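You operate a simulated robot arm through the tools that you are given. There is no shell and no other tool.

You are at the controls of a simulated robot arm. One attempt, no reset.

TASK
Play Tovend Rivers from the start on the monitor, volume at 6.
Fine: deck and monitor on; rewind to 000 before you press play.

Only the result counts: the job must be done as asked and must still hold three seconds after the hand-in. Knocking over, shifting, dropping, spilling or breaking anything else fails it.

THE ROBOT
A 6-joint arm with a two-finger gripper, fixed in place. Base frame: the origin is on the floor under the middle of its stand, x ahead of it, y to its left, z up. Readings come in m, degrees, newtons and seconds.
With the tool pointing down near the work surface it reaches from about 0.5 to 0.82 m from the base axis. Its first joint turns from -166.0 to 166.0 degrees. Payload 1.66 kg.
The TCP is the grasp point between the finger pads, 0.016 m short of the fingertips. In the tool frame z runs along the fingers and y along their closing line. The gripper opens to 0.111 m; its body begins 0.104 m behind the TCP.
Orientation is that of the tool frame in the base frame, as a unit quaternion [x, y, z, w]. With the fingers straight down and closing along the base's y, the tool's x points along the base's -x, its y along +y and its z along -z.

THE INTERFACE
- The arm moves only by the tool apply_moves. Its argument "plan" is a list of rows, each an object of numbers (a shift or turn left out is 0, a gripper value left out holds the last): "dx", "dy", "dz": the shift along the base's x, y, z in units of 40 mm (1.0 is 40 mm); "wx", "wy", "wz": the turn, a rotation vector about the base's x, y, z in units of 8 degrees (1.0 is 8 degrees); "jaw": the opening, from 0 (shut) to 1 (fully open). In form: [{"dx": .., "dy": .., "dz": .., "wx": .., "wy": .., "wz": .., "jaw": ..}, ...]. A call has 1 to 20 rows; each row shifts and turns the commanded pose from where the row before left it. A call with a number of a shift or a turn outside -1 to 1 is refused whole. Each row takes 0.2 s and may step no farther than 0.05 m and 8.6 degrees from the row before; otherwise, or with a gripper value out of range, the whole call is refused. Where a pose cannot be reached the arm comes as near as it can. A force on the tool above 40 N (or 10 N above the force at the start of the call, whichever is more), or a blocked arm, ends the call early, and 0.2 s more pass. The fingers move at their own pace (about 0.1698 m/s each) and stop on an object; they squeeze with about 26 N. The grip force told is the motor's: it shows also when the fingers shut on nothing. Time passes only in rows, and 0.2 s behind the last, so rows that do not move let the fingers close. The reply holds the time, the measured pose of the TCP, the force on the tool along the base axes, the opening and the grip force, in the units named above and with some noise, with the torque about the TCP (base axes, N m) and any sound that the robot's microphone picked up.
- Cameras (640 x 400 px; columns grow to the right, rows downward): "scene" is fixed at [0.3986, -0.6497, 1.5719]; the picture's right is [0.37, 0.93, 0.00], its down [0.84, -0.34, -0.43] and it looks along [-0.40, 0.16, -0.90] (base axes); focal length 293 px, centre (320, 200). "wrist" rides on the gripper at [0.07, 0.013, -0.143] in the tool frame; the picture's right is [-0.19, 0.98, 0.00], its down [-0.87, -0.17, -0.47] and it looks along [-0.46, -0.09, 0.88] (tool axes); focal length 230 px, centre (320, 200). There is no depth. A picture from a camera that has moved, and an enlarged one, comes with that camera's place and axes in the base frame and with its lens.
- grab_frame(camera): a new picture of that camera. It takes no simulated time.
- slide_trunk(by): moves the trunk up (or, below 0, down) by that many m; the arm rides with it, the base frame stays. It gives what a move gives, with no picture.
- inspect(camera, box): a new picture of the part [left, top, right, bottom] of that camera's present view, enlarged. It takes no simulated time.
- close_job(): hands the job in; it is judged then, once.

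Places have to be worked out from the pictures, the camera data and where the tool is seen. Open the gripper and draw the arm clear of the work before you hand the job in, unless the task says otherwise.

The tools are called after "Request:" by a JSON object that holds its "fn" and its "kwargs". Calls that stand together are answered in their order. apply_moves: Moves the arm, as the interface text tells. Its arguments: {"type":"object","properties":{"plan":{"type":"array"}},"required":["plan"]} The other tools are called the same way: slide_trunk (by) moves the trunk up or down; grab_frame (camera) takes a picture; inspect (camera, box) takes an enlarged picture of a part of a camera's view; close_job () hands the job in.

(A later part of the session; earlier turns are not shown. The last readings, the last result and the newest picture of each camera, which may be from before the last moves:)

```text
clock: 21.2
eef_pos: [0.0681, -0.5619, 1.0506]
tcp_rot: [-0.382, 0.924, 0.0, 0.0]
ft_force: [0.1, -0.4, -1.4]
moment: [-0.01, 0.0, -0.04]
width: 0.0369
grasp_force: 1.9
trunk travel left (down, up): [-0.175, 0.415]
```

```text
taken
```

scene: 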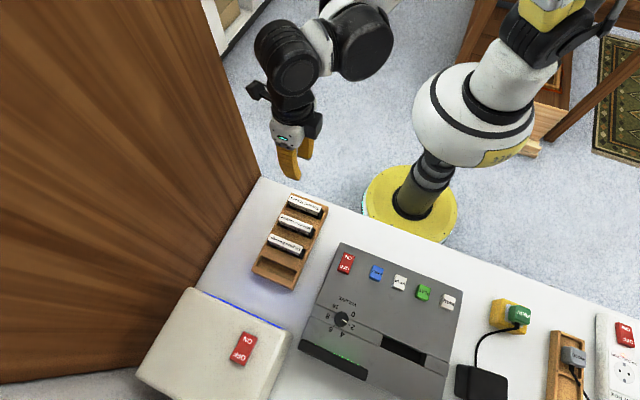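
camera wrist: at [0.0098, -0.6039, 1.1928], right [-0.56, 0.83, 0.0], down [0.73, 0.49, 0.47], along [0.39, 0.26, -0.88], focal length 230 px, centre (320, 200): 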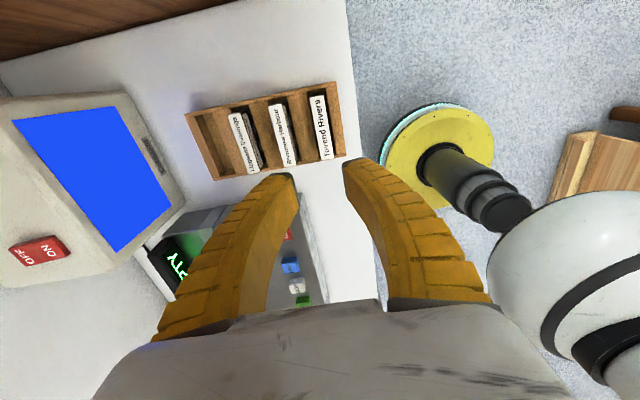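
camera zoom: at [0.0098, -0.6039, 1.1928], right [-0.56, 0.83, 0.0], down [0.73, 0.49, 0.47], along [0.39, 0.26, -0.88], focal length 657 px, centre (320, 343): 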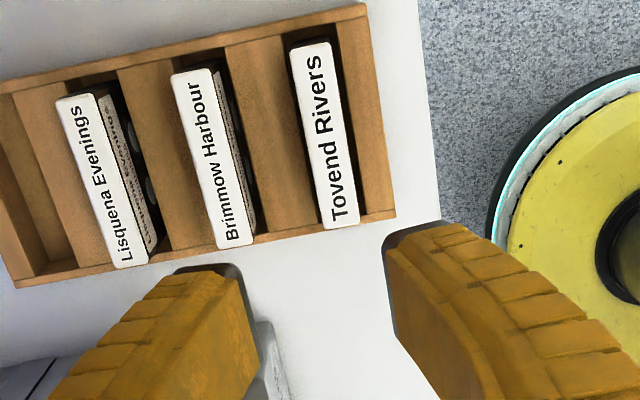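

The closer view puts the spine centre at about (0.064, -0.563), top z about 0.835, 20 mm thick. I shift 4 mm, trim yaw, and come down to just above the tape for a check.

Request:
{"fn": "apply_moves", "kwargs": {"plan": [{"dx": -0.1, "dy": -0.03, "dz": -0.85, "wz": -0.09}, {"dz": -0.85}, {"dz": -0.85}, {"dz": -0.85}, {"dz": -0.75}, {}]}}

Request:
{"fn": "grab_frame", "kwargs": {"camera": "wrist"}}

Request:
{"fn": "inspect", "kwargs": {"camera": "wrist", "box": [220, 80, 420, 220]}}

Request:
{"fn": "inspect", "kwargs": {"camera": "scene", "box": [240, 150, 340, 300]}}

```text
clock: 22.6
eef_pos: [0.0649, -0.564, 0.8838]
tcp_rot: [-0.376, 0.926, 0.0, 0.0]
ft_force: [0.0, -0.7, -0.3]
moment: [-0.02, 0.01, 0.01]
width: 0.0369
grasp_force: 1.7
trunk travel left (down, up): [-0.175, 0.415]
```

```text
taken
camera wrist: at [0.0054, -0.6037, 1.0271], right [-0.55, 0.84, 0.0], down [0.74, 0.48, 0.47], along [0.39, 0.26, -0.88], focal length 230 px, centre (320, 200)
```

wrist: 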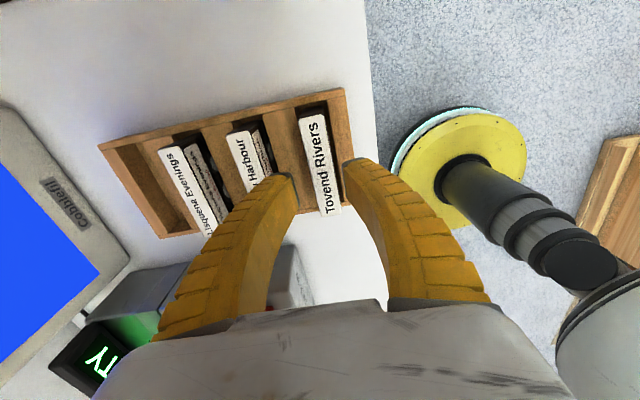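

```text
2.86 times, centred on (320, 150) of wrist
camera zoom: at [0.0054, -0.6037, 1.0271], right [-0.55, 0.84, 0.0], down [0.74, 0.48, 0.47], along [0.39, 0.26, -0.88], focal length 657 px, centre (320, 343)
```

zoom: 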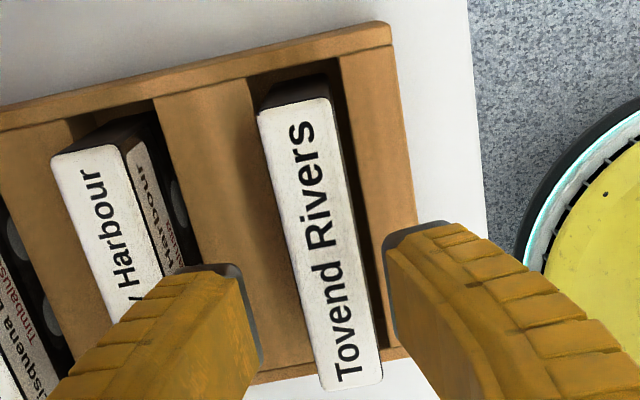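

```text
2.67 times, centred on (290, 225) of scene
camera zoom: at [0.3986, -0.6497, 1.5719], right [0.37, 0.93, 0.0], down [0.84, -0.34, -0.43], along [-0.4, 0.16, -0.9], focal length 781 px, centre (400, 133)
```

zoom: 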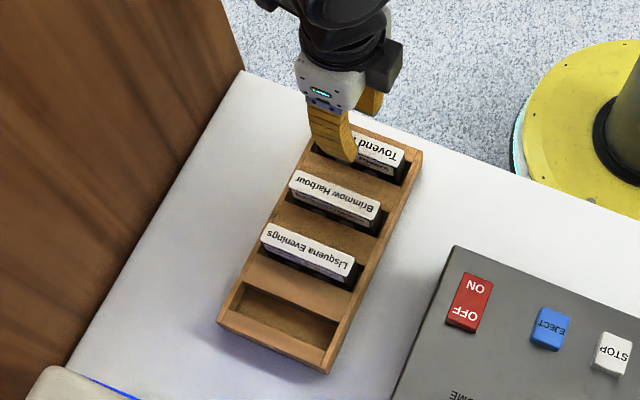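

The jaws straddle the Tovend spine evenly (about 1 mm off centre), with the left finger in the gap before Brimmow Harbour. I lower in two stages watching for contact with the rack.

Request:
{"fn": "apply_moves", "kwargs": {"plan": [{"dz": -0.5}, {"dz": -0.4}, {}]}}

Request:
{"fn": "inspect", "kwargs": {"camera": "wrist", "box": [220, 80, 420, 220]}}

Request:
{"fn": "inspect", "kwargs": {"camera": "scene", "box": [250, 170, 340, 260]}}

```text
clock: 23.4
eef_pos: [0.0657, -0.5633, 0.8489]
tcp_rot: [-0.376, 0.926, 0.0, 0.0]
ft_force: [0.4, -0.6, -0.7]
moment: [0.01, -0.01, -0.01]
width: 0.0371
grasp_force: 1.5
trunk travel left (down, up): [-0.175, 0.415]
```

```text
2.86 times, centred on (320, 150) of wrist
camera zoom: at [0.0058, -0.6039, 0.9914], right [-0.55, 0.84, 0.0], down [0.74, 0.48, 0.47], along [0.39, 0.26, -0.88], focal length 657 px, centre (320, 343)
```

zoom: 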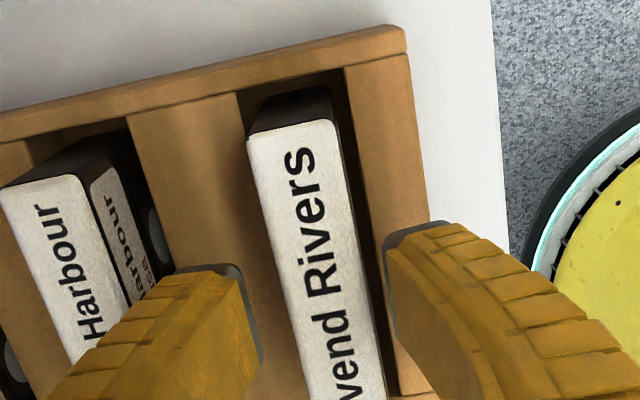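

```text
4.44 times, centred on (295, 215) of scene
camera zoom: at [0.3986, -0.6497, 1.5719], right [0.37, 0.93, 0.0], down [0.84, -0.34, -0.43], along [-0.4, 0.16, -0.9], focal length 1302 px, centre (431, 133)
```

zoom: 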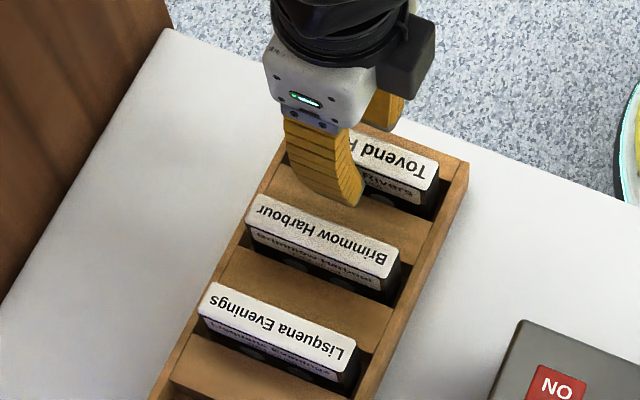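

Both fingers go cleanly either side of the tape, centred. I lower another 17 mm in small steps.

Request:
{"fn": "apply_moves", "kwargs": {"plan": [{"dz": -0.15}, {"dz": -0.15}, {"dz": -0.12}, {}]}}

Request:
{"fn": "inspect", "kwargs": {"camera": "wrist", "box": [220, 80, 420, 220]}}

Request:
{"fn": "inspect", "kwargs": {"camera": "scene", "box": [250, 170, 340, 260]}}

```text
clock: 24.4
eef_pos: [0.0647, -0.5658, 0.8315]
tcp_rot: [-0.376, 0.927, -0.001, 0.0]
ft_force: [-0.5, 0.6, 0.3]
moment: [0.0, -0.02, -0.01]
width: 0.0372
grasp_force: 1.6
trunk travel left (down, up): [-0.175, 0.415]
```

```text
2.86 times, centred on (320, 150) of wrist
camera zoom: at [0.0061, -0.6043, 0.9745], right [-0.55, 0.84, 0.0], down [0.74, 0.48, 0.47], along [0.39, 0.26, -0.88], focal length 657 px, centre (320, 343)
```

zoom: 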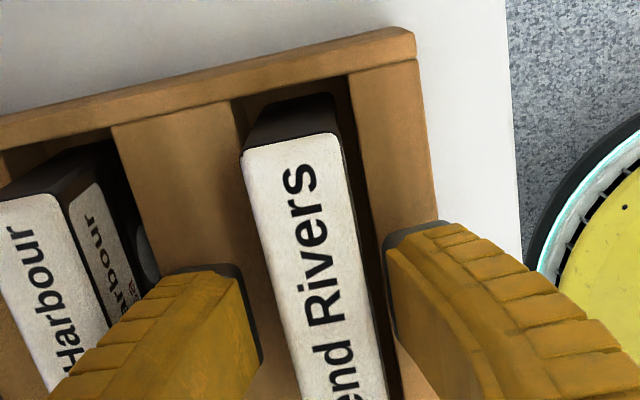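

```text
4.44 times, centred on (295, 215) of scene
camera zoom: at [0.3986, -0.6497, 1.5719], right [0.37, 0.93, 0.0], down [0.84, -0.34, -0.43], along [-0.4, 0.16, -0.9], focal length 1302 px, centre (431, 133)
```

zoom: 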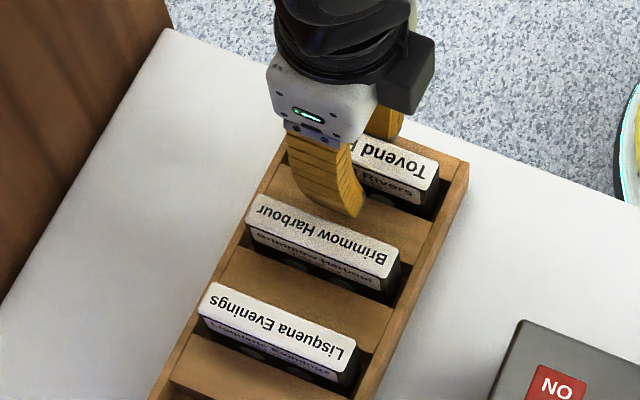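

No contact, and the fingertips overlap the tape by roughly 25 mm. I close the jaw on it here.

Request:
{"fn": "apply_moves", "kwargs": {"plan": [{"dz": -0.05, "jaw": 0}, {}, {}, {}]}}

Request:
{"fn": "inspect", "kwargs": {"camera": "wrist", "box": [220, 80, 420, 220]}}

```text
clock: 25.4
eef_pos: [0.065, -0.5639, 0.8313]
tcp_rot: [-0.377, 0.926, 0.0, -0.002]
ft_force: [-3.4, 0.8, 11.4]
moment: [0.03, 0.05, 0.05]
width: 0.0215
grasp_force: 25.7
trunk travel left (down, up): [-0.175, 0.415]
```

```text
2.86 times, centred on (320, 150) of wrist
camera zoom: at [0.0056, -0.6035, 0.9731], right [-0.55, 0.84, 0.0], down [0.74, 0.48, 0.47], along [0.39, 0.26, -0.88], focal length 657 px, centre (320, 343)
```

zoom: 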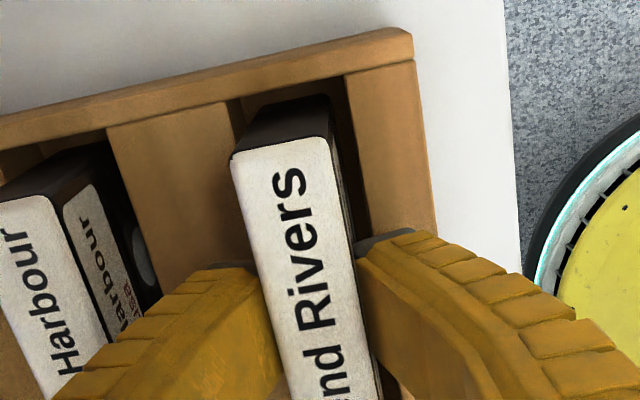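

The jaw holds the tape at 21.5 mm. There's an 11 N upward push on the tool, likely a finger resting on the rack edge, so I lift slowly first and check.

Request:
{"fn": "apply_moves", "kwargs": {"plan": [{"dz": 0.1}, {"dz": 0.15}, {"dz": 0.25}, {}]}}

Request:
{"fn": "inspect", "kwargs": {"camera": "scene", "box": [240, 150, 340, 300]}}

Request:
{"fn": "inspect", "kwargs": {"camera": "wrist", "box": [200, 40, 440, 220]}}

```text
clock: 26.4
eef_pos: [0.0655, -0.5648, 0.8493]
tcp_rot: [-0.376, 0.926, 0.0, 0.0]
ft_force: [-0.7, -0.4, -1.9]
moment: [-0.02, -0.04, -0.02]
width: 0.0162
grasp_force: 25.8
trunk travel left (down, up): [-0.175, 0.415]
```

```text
2.67 times, centred on (290, 225) of scene
camera zoom: at [0.3986, -0.6497, 1.5719], right [0.37, 0.93, 0.0], down [0.84, -0.34, -0.43], along [-0.4, 0.16, -0.9], focal length 781 px, centre (400, 133)
```

zoom: 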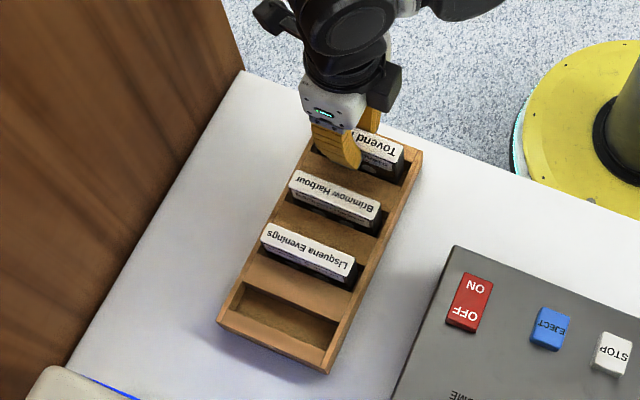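

```text
2.22 times, centred on (320, 130) of wrist
camera zoom: at [0.0057, -0.6045, 0.9922], right [-0.55, 0.84, 0.0], down [0.74, 0.48, 0.47], along [0.39, 0.26, -0.88], focal length 511 px, centre (320, 356)
```

zoom: 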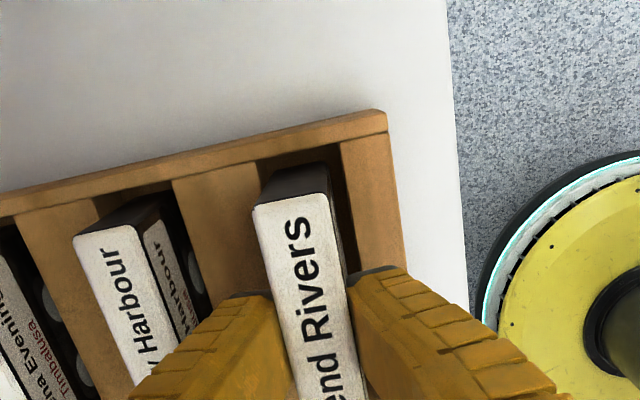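

The jaw now closes on 16.2 mm with the tape's weight showing, so the tape is coming along. I raise it further and verify.

Request:
{"fn": "apply_moves", "kwargs": {"plan": [{"dz": 0.5}, {"dz": 0.6}, {"dz": 0.8}, {"dz": 1}, {"dz": 1}, {}]}}

Request:
{"fn": "grab_frame", "kwargs": {"camera": "scene"}}

Request:
{"fn": "grab_frame", "kwargs": {"camera": "wrist"}}

Request:
{"fn": "inspect", "kwargs": {"camera": "scene", "box": [240, 110, 350, 250]}}

```text
clock: 27.8
eef_pos: [0.0649, -0.5649, 1.0062]
tcp_rot: [-0.376, 0.927, 0.0, -0.001]
ft_force: [-0.4, 0.7, -1.0]
moment: [0.01, 0.01, -0.01]
width: 0.0164
grasp_force: 26.2
trunk travel left (down, up): [-0.175, 0.415]
```

```text
taken
```

scene: 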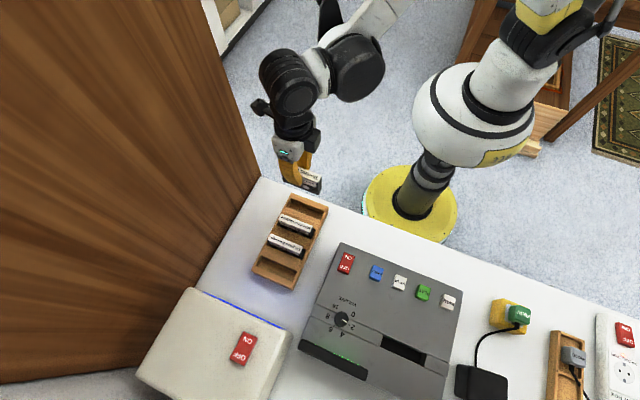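

```text
taken
camera wrist: at [0.006, -0.6045, 1.1492], right [-0.55, 0.84, 0.0], down [0.74, 0.48, 0.47], along [0.39, 0.26, -0.88], focal length 230 px, centre (320, 200)
```

wrist: 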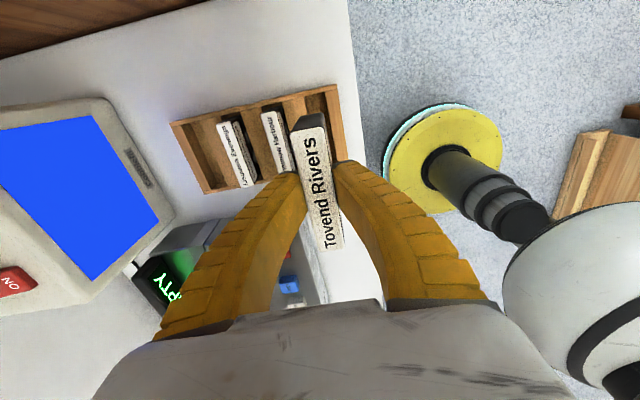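

```text
2.86 times, centred on (295, 180) of scene
camera zoom: at [0.3986, -0.6497, 1.5719], right [0.37, 0.93, 0.0], down [0.84, -0.34, -0.43], along [-0.4, 0.16, -0.9], focal length 837 px, centre (391, 257)
```

zoom: 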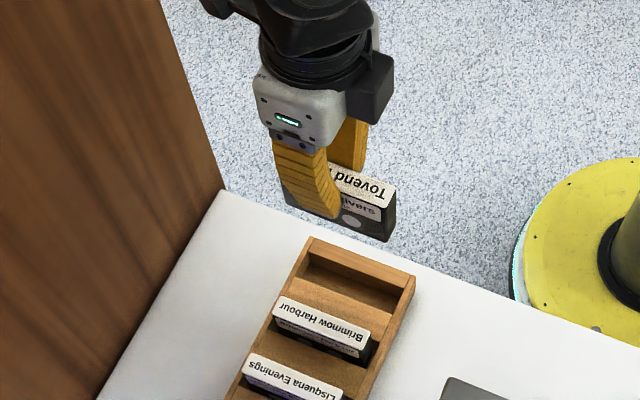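

The tape is lifted free and held squarely. I enlarge it to work out how it sits in the jaws, and enlarge the deck slot.

Request:
{"fn": "inspect", "kwargs": {"camera": "wrist", "box": [250, 100, 390, 260]}}

Request:
{"fn": "inspect", "kwargs": {"camera": "scene", "box": [320, 290, 470, 400]}}

```text
2.50 times, centred on (320, 180) of wrist
camera zoom: at [0.006, -0.6045, 1.1492], right [-0.55, 0.84, 0.0], down [0.74, 0.48, 0.47], along [0.39, 0.26, -0.88], focal length 575 px, centre (320, 250)
```

zoom: 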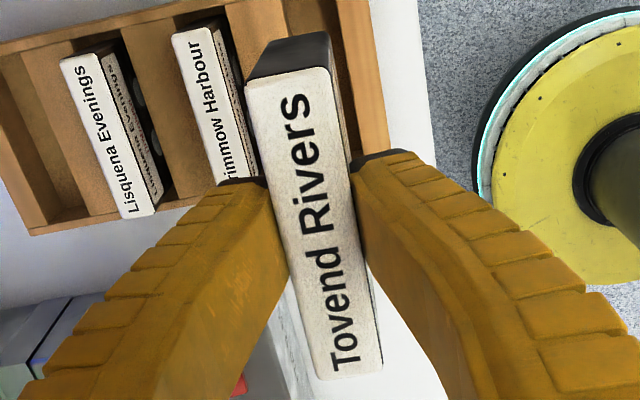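

```text
3.64 times, centred on (395, 345) of scene
camera zoom: at [0.3986, -0.6497, 1.5719], right [0.37, 0.93, 0.0], down [0.84, -0.34, -0.43], along [-0.4, 0.16, -0.9], focal length 1066 px, centre (47, -327)
```

zoom: 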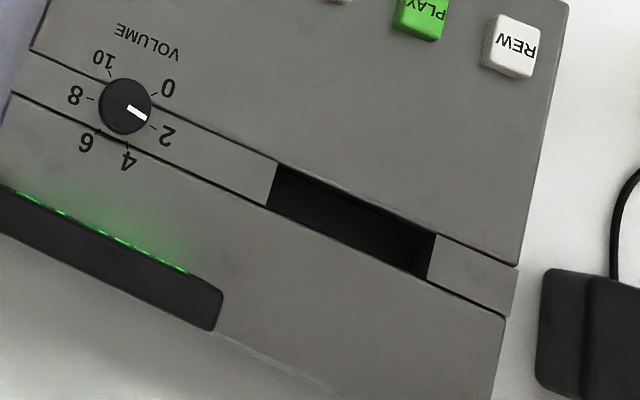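

From the camera data the held tape is about 95 mm long with its spine level with the TCP and about 60 mm tall; the deck slot centre works out near (0.486, -0.486, 0.843), roughly 101 x 25 mm at about 45.6°. I carry the tape high over to the slot and look from above.

Request:
{"fn": "apply_moves", "kwargs": {"plan": [{"dz": 1}, {"dz": 1}, {"dx": 0.957, "dy": 0.18, "dz": 0.1, "wz": 0.016}, {"dx": 0.957, "dy": 0.18, "wz": 0.016}, {"dx": 0.957, "dy": 0.18, "wz": 0.016}, {"dx": 0.957, "dy": 0.18, "wz": 0.016}, {"dx": 0.957, "dy": 0.18, "wz": 0.016}, {"dx": 0.957, "dy": 0.18, "wz": 0.016}, {"dx": 0.957, "dy": 0.18, "wz": 0.016}, {"dx": 0.957, "dy": 0.18, "wz": 0.016}, {"dx": 0.957, "dy": 0.18, "wz": 0.016}, {"dx": 0.957, "dy": 0.18, "wz": 0.016}, {"dx": 0.957, "dy": 0.18, "wz": 0.016}, {}]}}

Request:
{"fn": "grab_frame", "kwargs": {"camera": "wrist"}}

Request:
{"fn": "inspect", "kwargs": {"camera": "wrist", "box": [220, 80, 420, 220]}}

Request:
{"fn": "grab_frame", "kwargs": {"camera": "scene"}}

```text
clock: 30.8
eef_pos: [0.487, -0.4852, 1.0905]
tcp_rot: [-0.388, 0.922, 0.0, 0.0]
ft_force: [-0.6, -1.0, -0.3]
moment: [-0.03, -0.01, 0.0]
width: 0.016
grasp_force: 25.9
trunk travel left (down, up): [-0.175, 0.415]
```

```text
taken
camera wrist: at [0.4286, -0.5269, 1.2333], right [-0.57, 0.82, 0.0], down [0.73, 0.5, 0.47], along [0.39, 0.27, -0.88], focal length 230 px, centre (320, 200)
```

wrist: 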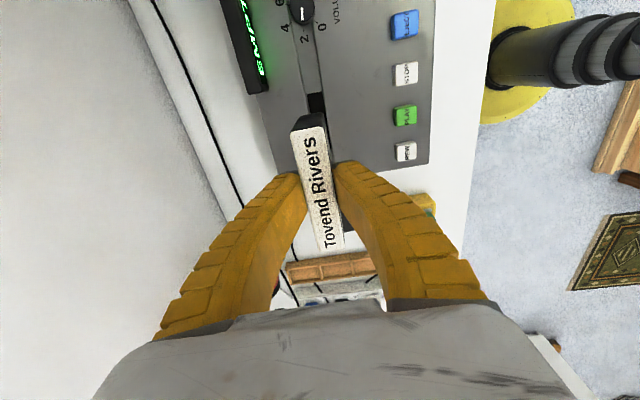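

```text
2.86 times, centred on (320, 150) of wrist
camera zoom: at [0.4286, -0.5269, 1.2333], right [-0.57, 0.82, 0.0], down [0.73, 0.5, 0.47], along [0.39, 0.27, -0.88], focal length 657 px, centre (320, 343)
```

zoom: 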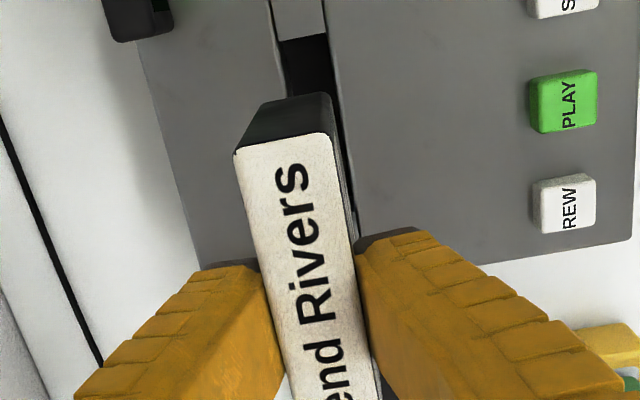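

```text
taken
```

scene: 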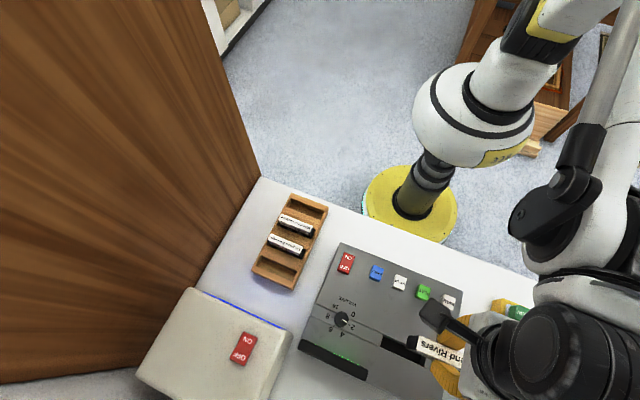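

The slot's near end seen here agrees with the scene estimate within 2 mm: slot centre (0.4865, -0.486), 45.5°. The tape sits about 4 mm toward +u of the TCP, so I shift back by about 5 mm along the slot and lower to roughly 4 cm above it to compare.

Request:
{"fn": "apply_moves", "kwargs": {"plan": [{"dx": -0.08, "dy": -0.1, "dz": -0.9}, {"dz": -0.9}, {"dz": -0.9}, {"dz": -0.7}, {}]}}

Request:
{"fn": "grab_frame", "kwargs": {"camera": "wrist"}}

Request:
{"fn": "inspect", "kwargs": {"camera": "wrist", "box": [240, 60, 400, 200]}}

Request:
{"fn": "inspect", "kwargs": {"camera": "scene", "box": [360, 280, 500, 400]}}

```text
clock: 32.0
eef_pos: [0.4821, -0.4889, 0.9553]
tcp_rot: [-0.387, 0.922, 0.0, 0.001]
ft_force: [0.4, -1.3, -1.6]
moment: [0.04, 0.02, 0.03]
width: 0.0159
grasp_force: 26.8
trunk travel left (down, up): [-0.175, 0.415]
```

```text
taken
camera wrist: at [0.4241, -0.5301, 1.0969], right [-0.57, 0.82, 0.0], down [0.72, 0.5, 0.47], along [0.39, 0.27, -0.88], focal length 230 px, centre (320, 200)
```

wrist: 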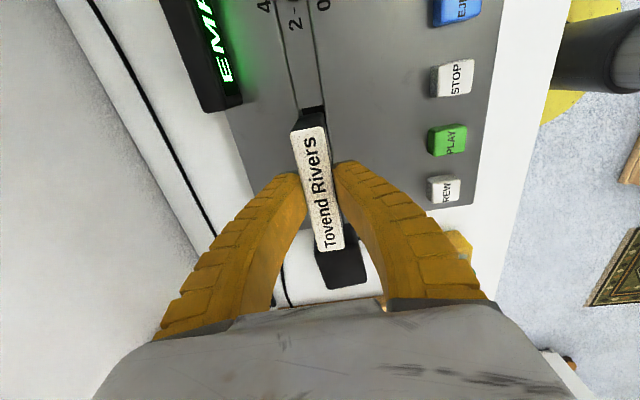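

```text
2.86 times, centred on (320, 130) of wrist
camera zoom: at [0.4241, -0.5301, 1.0969], right [-0.57, 0.82, 0.0], down [0.72, 0.5, 0.47], along [0.39, 0.27, -0.88], focal length 657 px, centre (320, 400)
```

zoom: 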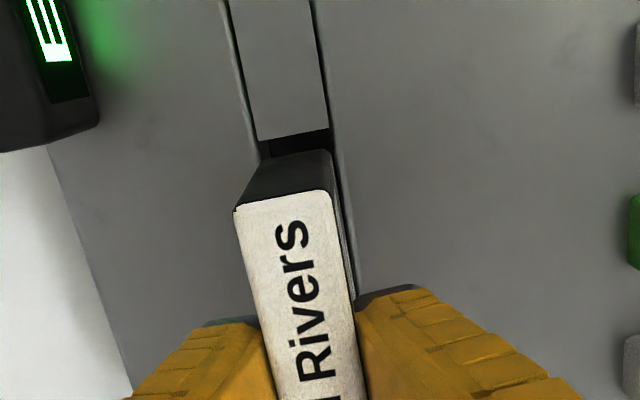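

```text
3.33 times, centred on (430, 340) of scene
camera zoom: at [0.3986, -0.6497, 1.5719], right [0.37, 0.93, 0.0], down [0.84, -0.34, -0.43], along [-0.4, 0.16, -0.9], focal length 977 px, centre (-47, -267)
```

zoom: 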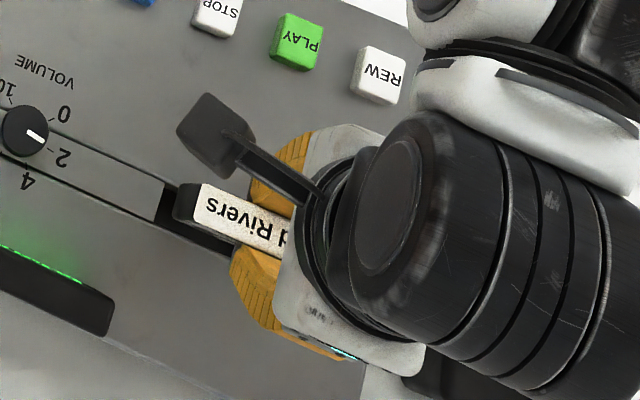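

Comparing the tape's lower end with the slot: it needs about 2 mm away from the robot and 1 mm along +u to be centred. I apply this and lower 33 mm, to just above the opening.

Request:
{"fn": "apply_moves", "kwargs": {"plan": [{"dx": 0.057, "dy": -0.014, "dz": -0.2}, {"dz": -0.3}, {"dz": -0.3}, {}]}}

Request:
{"fn": "inspect", "kwargs": {"camera": "wrist", "box": [240, 60, 400, 200]}}

Request:
{"fn": "inspect", "kwargs": {"camera": "scene", "box": [360, 290, 480, 400]}}

```text
clock: 33.0
eef_pos: [0.4847, -0.4903, 0.9219]
tcp_rot: [-0.388, 0.922, 0.0, 0.0]
ft_force: [-0.2, 0.6, -0.5]
moment: [-0.01, 0.01, 0.03]
width: 0.0159
grasp_force: 26.3
trunk travel left (down, up): [-0.175, 0.415]
```

```text
2.86 times, centred on (320, 130) of wrist
camera zoom: at [0.427, -0.5312, 1.0646], right [-0.57, 0.82, 0.0], down [0.72, 0.5, 0.47], along [0.39, 0.27, -0.88], focal length 657 px, centre (320, 400)
```

zoom: 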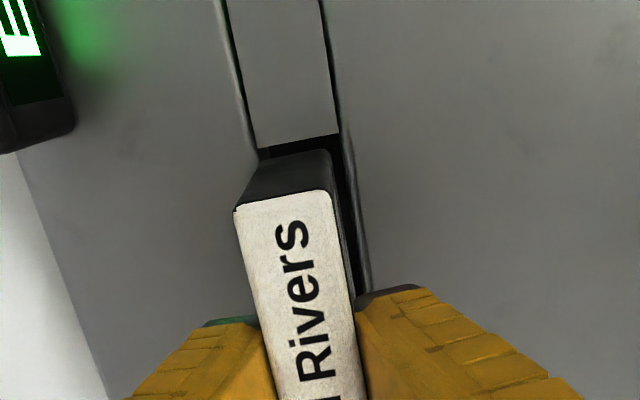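

```text
3.64 times, centred on (420, 345) of scene
camera zoom: at [0.3986, -0.6497, 1.5719], right [0.37, 0.93, 0.0], down [0.84, -0.34, -0.43], along [-0.4, 0.16, -0.9], focal length 1066 px, centre (-44, -327)
```

zoom: 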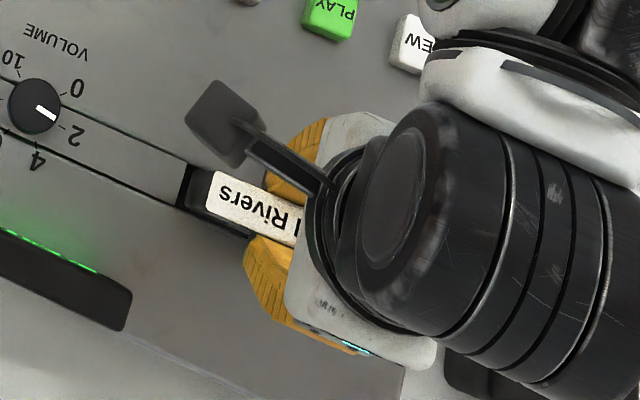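

The tape end now shows even gaps to the slot edges on both sides (about 3 mm at the end). I lower slowly into the opening and watch the forces.

Request:
{"fn": "apply_moves", "kwargs": {"plan": [{"dz": -0.12}, {"dz": -0.12}, {"dz": -0.12}, {"dz": -0.12}]}}

Request:
{"fn": "inspect", "kwargs": {"camera": "wrist", "box": [240, 60, 400, 200]}}

```text
clock: 34.0
eef_pos: [0.4852, -0.4893, 0.901]
tcp_rot: [-0.388, 0.922, 0.0, -0.001]
ft_force: [-0.4, 0.0, -1.0]
moment: [0.0, 0.01, 0.04]
width: 0.0161
grasp_force: 26.1
trunk travel left (down, up): [-0.175, 0.415]
```

```text
2.86 times, centred on (320, 130) of wrist
camera zoom: at [0.4271, -0.5311, 1.0451], right [-0.57, 0.82, 0.0], down [0.72, 0.5, 0.47], along [0.39, 0.27, -0.88], focal length 657 px, centre (320, 400)
```

zoom: 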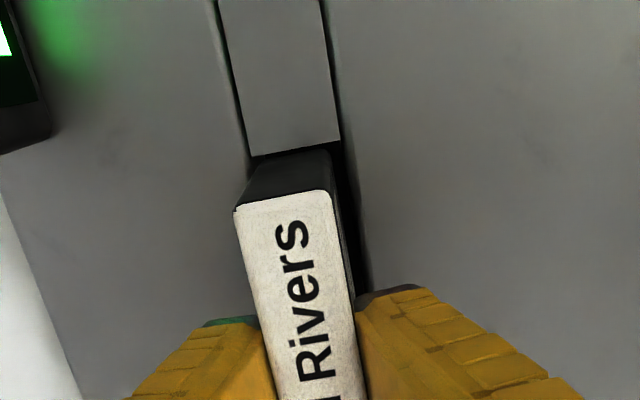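

No contact force, and the end gap looks even, so the tape is entering. I continue down in the same small steps.

Request:
{"fn": "apply_moves", "kwargs": {"plan": [{"dz": -0.12}, {"dz": -0.12}, {"dz": -0.12}, {"dz": -0.12}]}}

Request:
{"fn": "inspect", "kwargs": {"camera": "wrist", "box": [240, 60, 400, 200]}}

Request:
{"fn": "inspect", "kwargs": {"camera": "scene", "box": [360, 290, 480, 400]}}

```text
clock: 35.0
eef_pos: [0.4845, -0.4896, 0.883]
tcp_rot: [-0.388, 0.922, 0.0, 0.0]
ft_force: [1.0, 0.2, -0.9]
moment: [0.0, 0.02, 0.0]
width: 0.0161
grasp_force: 26.0
trunk travel left (down, up): [-0.175, 0.415]
```

```text
2.86 times, centred on (320, 130) of wrist
camera zoom: at [0.4273, -0.5311, 1.0259], right [-0.57, 0.82, 0.0], down [0.72, 0.5, 0.47], along [0.39, 0.27, -0.88], focal length 657 px, centre (320, 400)
```

zoom: 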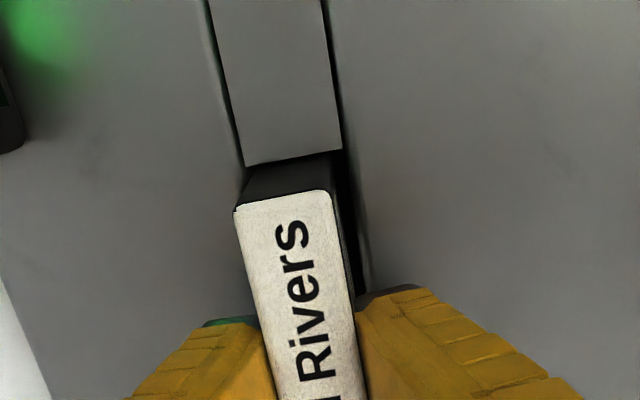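

```text
3.64 times, centred on (420, 345) of scene
camera zoom: at [0.3986, -0.6497, 1.5719], right [0.37, 0.93, 0.0], down [0.84, -0.34, -0.43], along [-0.4, 0.16, -0.9], focal length 1066 px, centre (-44, -327)
```

zoom: 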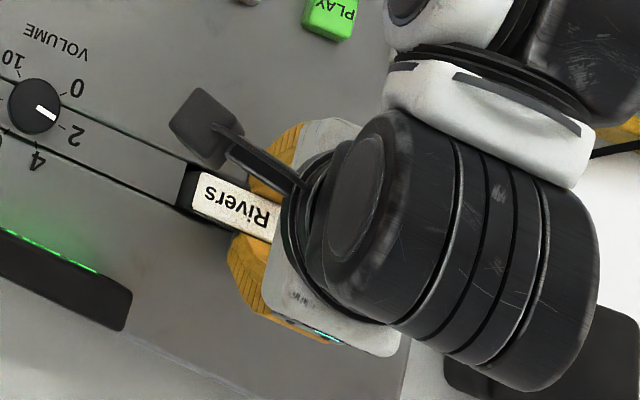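

The tape is inside the slot with no resistance; the fingertips are about 2 cm above the deck. I keep lowering in 4 mm steps, checking force.

Request:
{"fn": "apply_moves", "kwargs": {"plan": [{"dz": -0.1}, {"dz": -0.1}]}}

```text
clock: 35.6
eef_pos: [0.4852, -0.4895, 0.8756]
tcp_rot: [-0.387, 0.922, 0.001, 0.0]
ft_force: [1.1, -0.7, -0.8]
moment: [0.02, -0.01, 0.02]
width: 0.0158
grasp_force: 26.2
trunk travel left (down, up): [-0.175, 0.415]
```

Still free. Two more small steps.

Request:
{"fn": "apply_moves", "kwargs": {"plan": [{"dz": -0.1}, {"dz": -0.08}]}}

Request:
{"fn": "grab_frame", "kwargs": {"camera": "wrist"}}

Request:
{"fn": "inspect", "kwargs": {"camera": "wrist", "box": [240, 60, 400, 200]}}

```text
clock: 36.2
eef_pos: [0.4837, -0.49, 0.8692]
tcp_rot: [-0.387, 0.922, -0.001, 0.0]
ft_force: [-1.7, 0.2, 5.8]
moment: [0.03, -0.05, -0.03]
width: 0.0178
grasp_force: 25.9
trunk travel left (down, up): [-0.175, 0.415]
```

```text
taken
camera wrist: at [0.4265, -0.5309, 1.0117], right [-0.57, 0.82, 0.0], down [0.72, 0.5, 0.47], along [0.39, 0.27, -0.88], focal length 230 px, centre (320, 200)
```

wrist: 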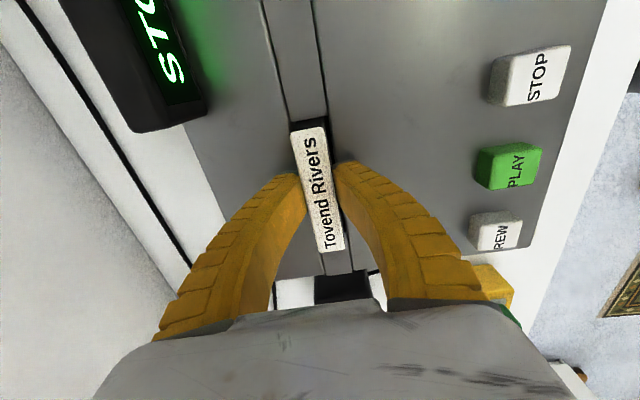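

```text
2.86 times, centred on (320, 130) of wrist
camera zoom: at [0.4265, -0.5309, 1.0117], right [-0.57, 0.82, 0.0], down [0.72, 0.5, 0.47], along [0.39, 0.27, -0.88], focal length 657 px, centre (320, 400)
```

zoom: 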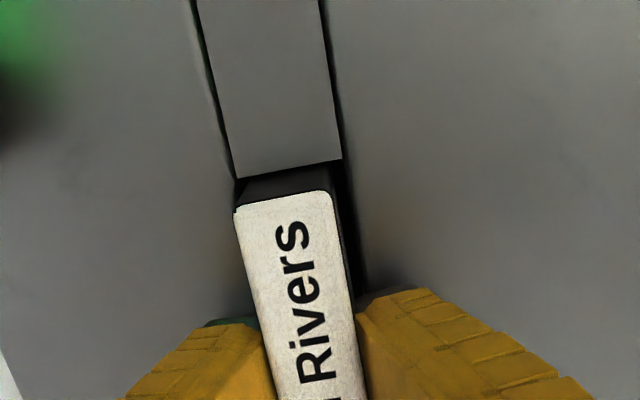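

Light contact (6 N) and the display now starts with "STO…": the deck has recognised the tape. I read the display before releasing.

Request:
{"fn": "inspect", "kwargs": {"camera": "wrist", "box": [60, 0, 240, 140]}}

Request:
{"fn": "inspect", "kwargs": {"camera": "scene", "box": [290, 290, 480, 400]}}

```text
2.86 times, centred on (150, 70) of wrist
camera zoom: at [0.4265, -0.5309, 1.0117], right [-0.57, 0.82, 0.0], down [0.72, 0.5, 0.47], along [0.39, 0.27, -0.88], focal length 657 px, centre (806, 571)
```

zoom: 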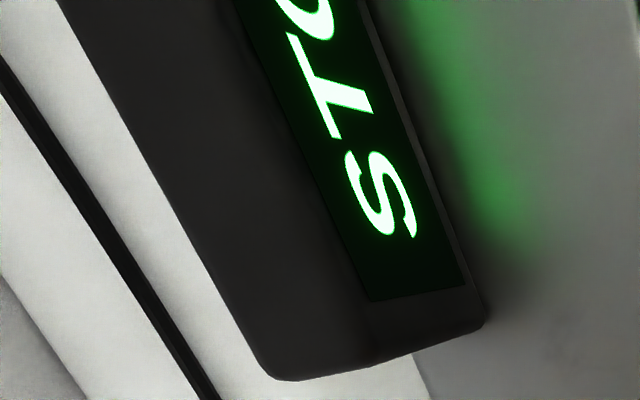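

```text
3.37 times, centred on (385, 345) of scene
camera zoom: at [0.3986, -0.6497, 1.5719], right [0.37, 0.93, 0.0], down [0.84, -0.34, -0.43], along [-0.4, 0.16, -0.9], focal length 987 px, centre (101, -288)
```

zoom: 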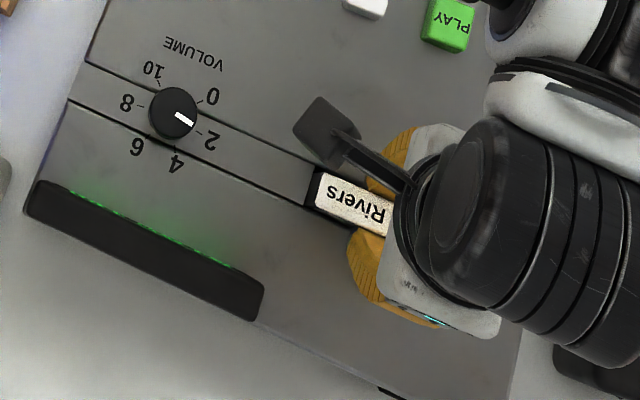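

The tape is taken by the deck ("STOP…"). I open the jaw a little to release it and lift straight up.

Request:
{"fn": "apply_moves", "kwargs": {"plan": [{"jaw": 0.3}, {}, {"dz": 0.25}, {"dz": 0.5}, {"dz": 1}, {"dz": 1}, {"dz": 1}]}}

Request:
{"fn": "grab_frame", "kwargs": {"camera": "wrist"}}

Request:
{"fn": "inspect", "kwargs": {"camera": "wrist", "box": [160, 0, 440, 190]}}

Request:
{"fn": "grab_frame", "kwargs": {"camera": "scene"}}

```text
clock: 37.8
eef_pos: [0.4855, -0.4901, 1.0172]
tcp_rot: [-0.388, 0.922, 0.001, -0.001]
ft_force: [-1.6, 0.5, 0.8]
moment: [-0.01, 0.0, -0.02]
width: 0.0356
grasp_force: 2.2
trunk travel left (down, up): [-0.175, 0.415]
```

```text
taken
camera wrist: at [0.4265, -0.5309, 1.1607], right [-0.57, 0.82, 0.0], down [0.72, 0.5, 0.47], along [0.39, 0.27, -0.88], focal length 230 px, centre (320, 200)
```

wrist: 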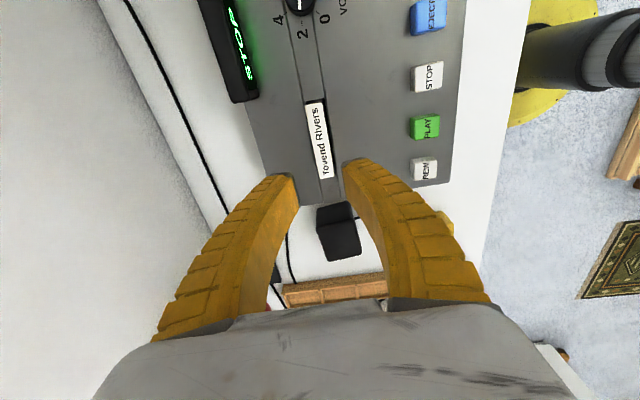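

```text
2.11 times, centred on (300, 95) of wrist
camera zoom: at [0.4265, -0.5309, 1.1607], right [-0.57, 0.82, 0.0], down [0.72, 0.5, 0.47], along [0.39, 0.27, -0.88], focal length 484 px, centre (362, 421)
```

zoom: 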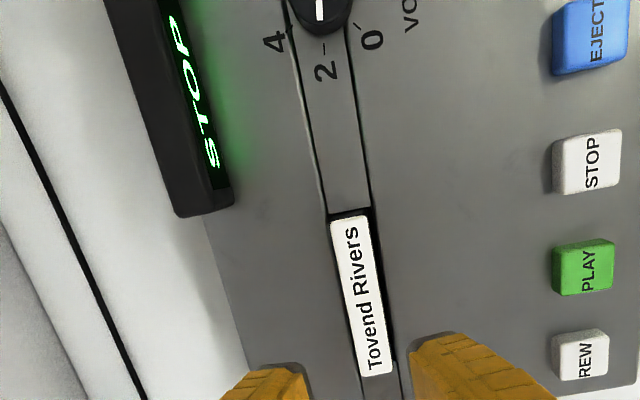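

```text
taken
```

scene: 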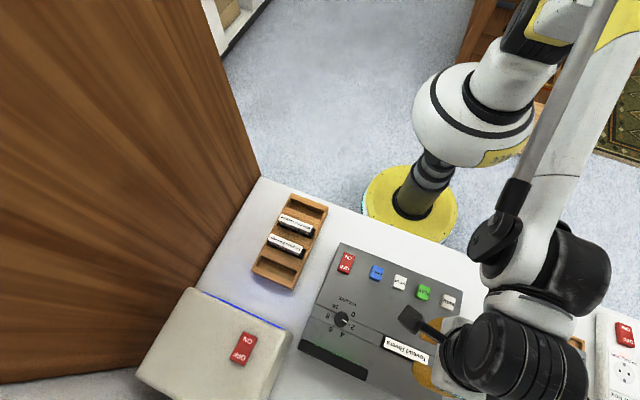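

The tape is seated and the display shows "STOP". Next the volume: from the tick marks the scale runs about 27° per unit clockwise, with the knob near (0.377, -0.590). I move above it for a precise look.

Request:
{"fn": "apply_moves", "kwargs": {"plan": [{"dx": -0.9, "dy": -0.83}, {"dx": -0.9, "dy": -0.83}, {"dx": -0.9, "dy": -0.84}, {}]}}

Request:
{"fn": "grab_frame", "kwargs": {"camera": "wrist"}}

Request:
{"fn": "inspect", "kwargs": {"camera": "wrist", "box": [260, 90, 380, 190]}}

Request:
{"fn": "inspect", "kwargs": {"camera": "wrist", "box": [160, 40, 420, 210]}}

```text
clock: 38.8
eef_pos: [0.3754, -0.5908, 1.0175]
tcp_rot: [-0.388, 0.922, 0.001, 0.0]
ft_force: [0.2, -0.1, 0.2]
moment: [0.05, 0.03, -0.05]
width: 0.036
grasp_force: 1.6
trunk travel left (down, up): [-0.175, 0.415]
```

```text
taken
camera wrist: at [0.3179, -0.6316, 1.1601], right [-0.57, 0.82, 0.0], down [0.72, 0.5, 0.47], along [0.39, 0.27, -0.88], focal length 230 px, centre (320, 200)
```

wrist: 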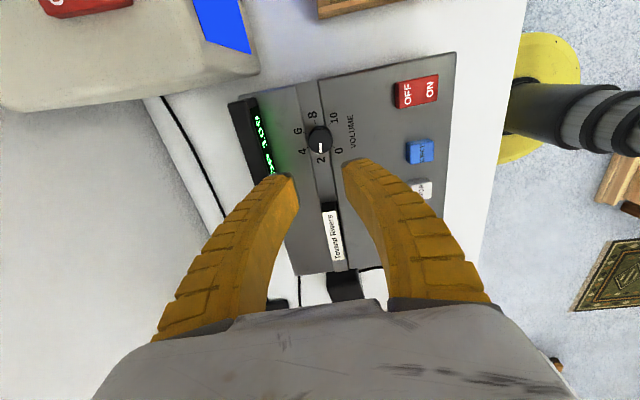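

```text
4.00 times, centred on (320, 140) of wrist
camera zoom: at [0.3179, -0.6316, 1.1601], right [-0.57, 0.82, 0.0], down [0.72, 0.5, 0.47], along [0.39, 0.27, -0.88], focal length 920 px, centre (320, 440)
```

zoom: 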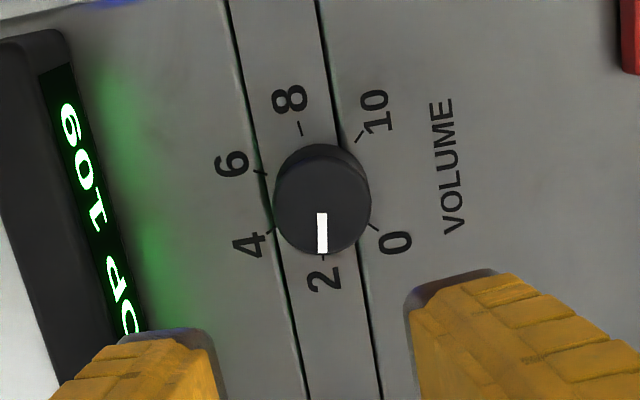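

```text
2.35 times, centred on (290, 125) of wrist
camera zoom: at [0.3179, -0.6316, 1.1601], right [-0.57, 0.82, 0.0], down [0.72, 0.5, 0.47], along [0.39, 0.27, -0.88], focal length 541 px, centre (391, 376)
```

zoom: 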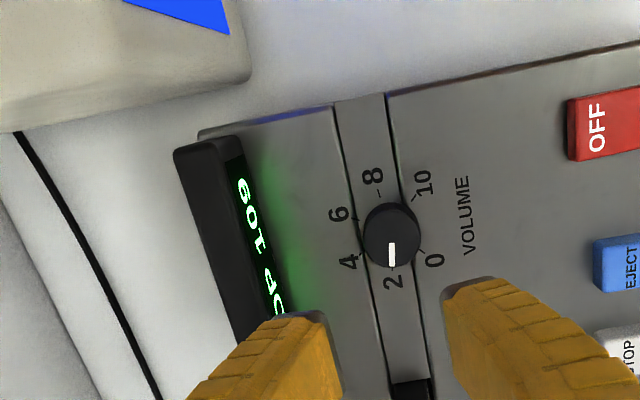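

The display shows "STOP 109" and the pointer stands exactly at 2; ticks are about 54° per 2 units, so volume 6 needs about -108° (clockwise). I pre-turn the wrist by +54° above the knob and open to about 47 mm, so the turn stays within easy range.

Request:
{"fn": "apply_moves", "kwargs": {"plan": [{"dx": 0.05, "dy": 0.02, "wz": 0.965, "jaw": 0.42}, {"wz": 0.965}, {"wz": 0.965}, {"wz": 0.965}, {"wz": 0.965}, {"wz": 0.965}, {"wz": 0.965}, {}]}}

Request:
{"fn": "grab_frame", "kwargs": {"camera": "wrist"}}

Request:
{"fn": "inspect", "kwargs": {"camera": "wrist", "box": [240, 90, 400, 210]}}

Request:
{"fn": "grab_frame", "kwargs": {"camera": "scene"}}

```text
clock: 40.6
eef_pos: [0.3788, -0.5884, 1.0185]
tcp_rot: [0.765, -0.644, 0.0, 0.001]
ft_force: [0.6, 0.2, -0.4]
moment: [0.03, -0.02, 0.0]
width: 0.049
grasp_force: 1.1
trunk travel left (down, up): [-0.175, 0.415]
```

```text
taken
camera wrist: at [0.3781, -0.6608, 1.1609], right [-1.0, 0.02, 0.0], down [0.02, 0.88, 0.47], along [0.01, 0.47, -0.88], focal length 230 px, centre (320, 200)
```

wrist: 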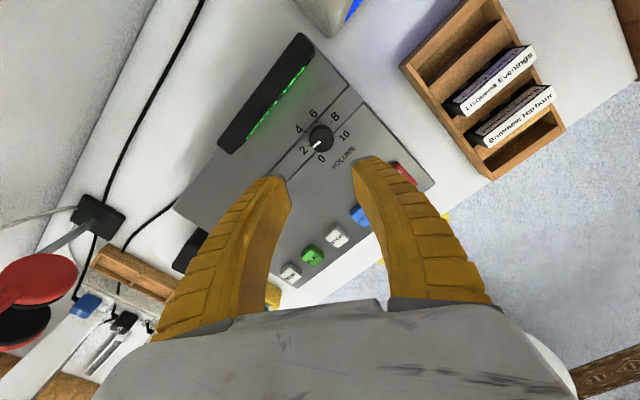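

```text
3.33 times, centred on (320, 150) of wrist
camera zoom: at [0.3781, -0.6608, 1.1609], right [-1.0, 0.02, 0.0], down [0.02, 0.88, 0.47], along [0.01, 0.47, -0.88], focal length 767 px, centre (320, 367)
```

zoom: 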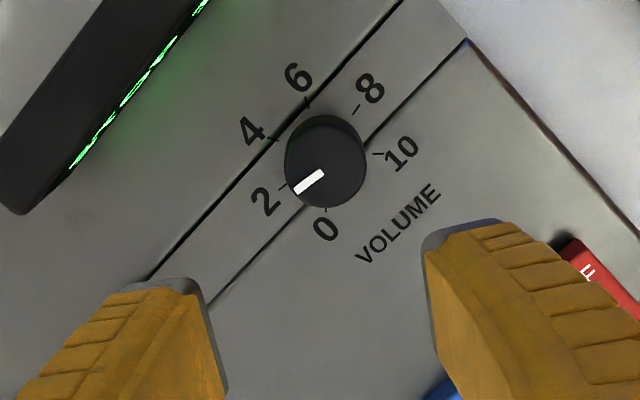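

```text
taken
```

scene: 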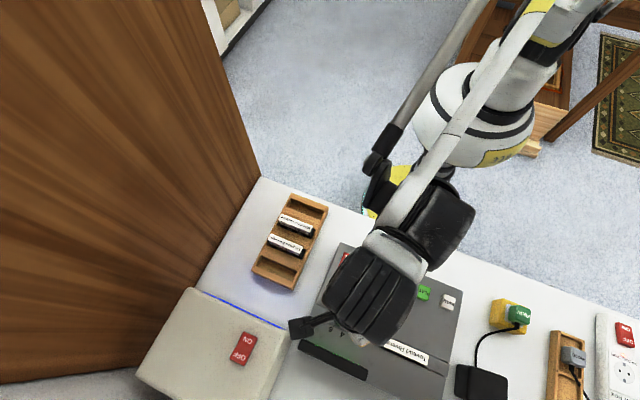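

The arm reached the pre-turned yaw. The knob centre in this view is (0.3773, -0.590); I correct by under 2 mm and come down to just above the knob.

Request:
{"fn": "apply_moves", "kwargs": {"plan": [{"dx": -0.0375, "dy": -0.0425, "dz": -0.9}, {"dz": -0.9}, {"dz": -0.9}, {"dz": -0.55}, {}]}}

Request:
{"fn": "inspect", "kwargs": {"camera": "wrist", "box": [240, 90, 400, 210]}}

Request:
{"fn": "inspect", "kwargs": {"camera": "scene", "box": [270, 280, 420, 400]}}

```text
clock: 41.8
eef_pos: [0.3779, -0.5901, 0.8883]
tcp_rot: [0.764, -0.645, 0.0, 0.001]
ft_force: [-0.2, 0.3, 1.3]
moment: [0.01, -0.02, 0.0]
width: 0.049
grasp_force: 2.1
trunk travel left (down, up): [-0.175, 0.415]
```

```text
3.33 times, centred on (320, 150) of wrist
camera zoom: at [0.3767, -0.6625, 1.0309], right [-1.0, 0.02, 0.0], down [0.02, 0.88, 0.47], along [0.01, 0.47, -0.88], focal length 767 px, centre (320, 367)
```

zoom: 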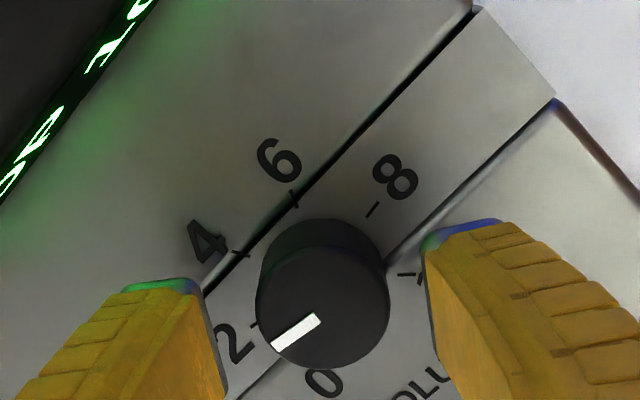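

```text
3.33 times, centred on (345, 340) of scene
camera zoom: at [0.3986, -0.6497, 1.5719], right [0.37, 0.93, 0.0], down [0.84, -0.34, -0.43], along [-0.4, 0.16, -0.9], focal length 977 px, centre (237, -267)
```

zoom: 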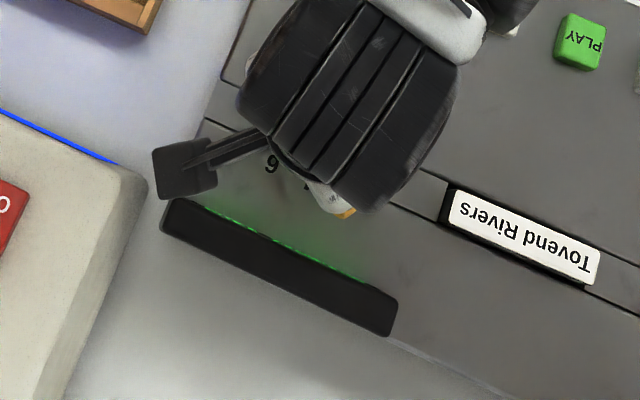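

The knob is centred between the open fingers. I lower the last 22 mm in steps and then close on it.

Request:
{"fn": "apply_moves", "kwargs": {"plan": [{"dz": -0.2}, {"dz": -0.2}, {"dz": -0.12}, {}]}}

```text
clock: 42.8
eef_pos: [0.3764, -0.591, 0.8672]
tcp_rot: [0.765, -0.644, -0.001, 0.0]
ft_force: [-0.8, 0.3, -0.1]
moment: [0.01, -0.02, 0.02]
width: 0.0488
grasp_force: 1.2
trunk travel left (down, up): [-0.175, 0.415]
```

No contact; the tips are about 7 mm above the deck and beside the knob. I close on it.

Request:
{"fn": "apply_moves", "kwargs": {"plan": [{"jaw": 0}, {}, {}]}}

Request:
{"fn": "inspect", "kwargs": {"camera": "wrist", "box": [240, 90, 400, 210]}}

```text
clock: 43.6
eef_pos: [0.3784, -0.5916, 0.867]
tcp_rot: [0.764, -0.645, 0.0, 0.0]
ft_force: [-0.6, -0.8, 4.1]
moment: [0.61, 0.2, 0.0]
width: 0.0275
grasp_force: 34.0
trunk travel left (down, up): [-0.175, 0.415]
```

```text
3.33 times, centred on (320, 150) of wrist
camera zoom: at [0.3764, -0.6627, 1.0103], right [-1.0, 0.02, 0.0], down [0.02, 0.88, 0.47], along [0.01, 0.47, -0.88], focal length 767 px, centre (320, 367)
```

zoom: 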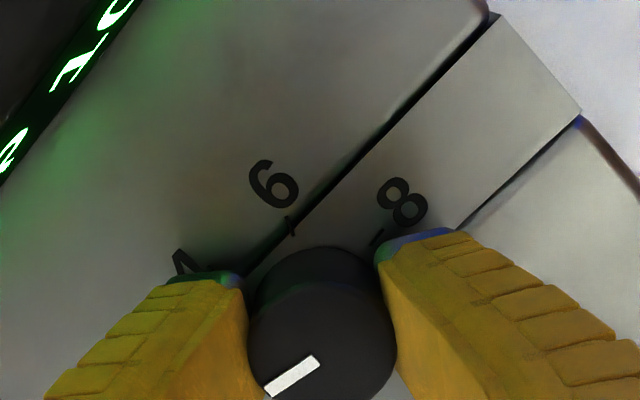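

The knob is firmly held with the pointer visible. I turn half way, -54°, and check that the knob follows.

Request:
{"fn": "apply_moves", "kwargs": {"plan": [{"wz": -0.75}, {"wz": -1}, {"wz": -1}, {"wz": -1}, {"wz": -1}, {"wz": -1}, {"wz": -1}, {}]}}

Request:
{"fn": "grab_frame", "kwargs": {"camera": "wrist"}}

Request:
{"fn": "inspect", "kwargs": {"camera": "wrist", "box": [240, 90, 400, 210]}}

```text
clock: 45.4
eef_pos: [0.3767, -0.5904, 0.8675]
tcp_rot: [-0.388, 0.922, 0.0, 0.0]
ft_force: [-17.3, 12.6, -1.6]
moment: [0.43, -0.24, 0.05]
width: 0.025
grasp_force: 34.4
trunk travel left (down, up): [-0.175, 0.415]
```

```text
taken
camera wrist: at [0.3182, -0.631, 1.0109], right [-0.57, 0.82, 0.0], down [0.73, 0.5, 0.47], along [0.39, 0.27, -0.88], focal length 230 px, centre (320, 200)
```

wrist: 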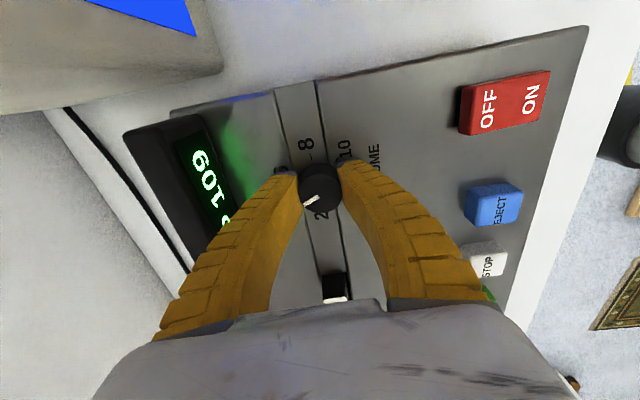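

```text
3.33 times, centred on (320, 150) of wrist
camera zoom: at [0.3182, -0.631, 1.0109], right [-0.57, 0.82, 0.0], down [0.73, 0.5, 0.47], along [0.39, 0.27, -0.88], focal length 767 px, centre (320, 367)
```

zoom: 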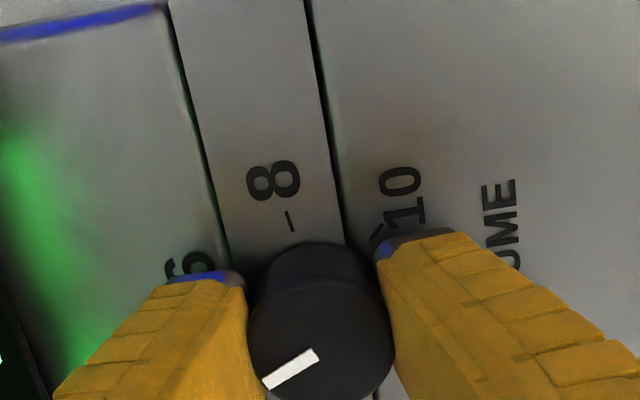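

The knob followed the turn (the pointer keeps its place between the fingers), but there is a 21 N sideways load towards the robot, meaning the jaw centre is slightly off the knob axis. I ease the tool about 1 mm that way before continuing.

Request:
{"fn": "apply_moves", "kwargs": {"plan": [{"dx": -0.02, "dy": 0.02}, {}]}}

```text
clock: 46.0
eef_pos: [0.3759, -0.5899, 0.8687]
tcp_rot: [-0.388, 0.922, -0.001, 0.001]
ft_force: [-11.5, 4.0, 4.8]
moment: [0.27, -0.05, 0.05]
width: 0.0248
grasp_force: 33.9
trunk travel left (down, up): [-0.175, 0.415]
```

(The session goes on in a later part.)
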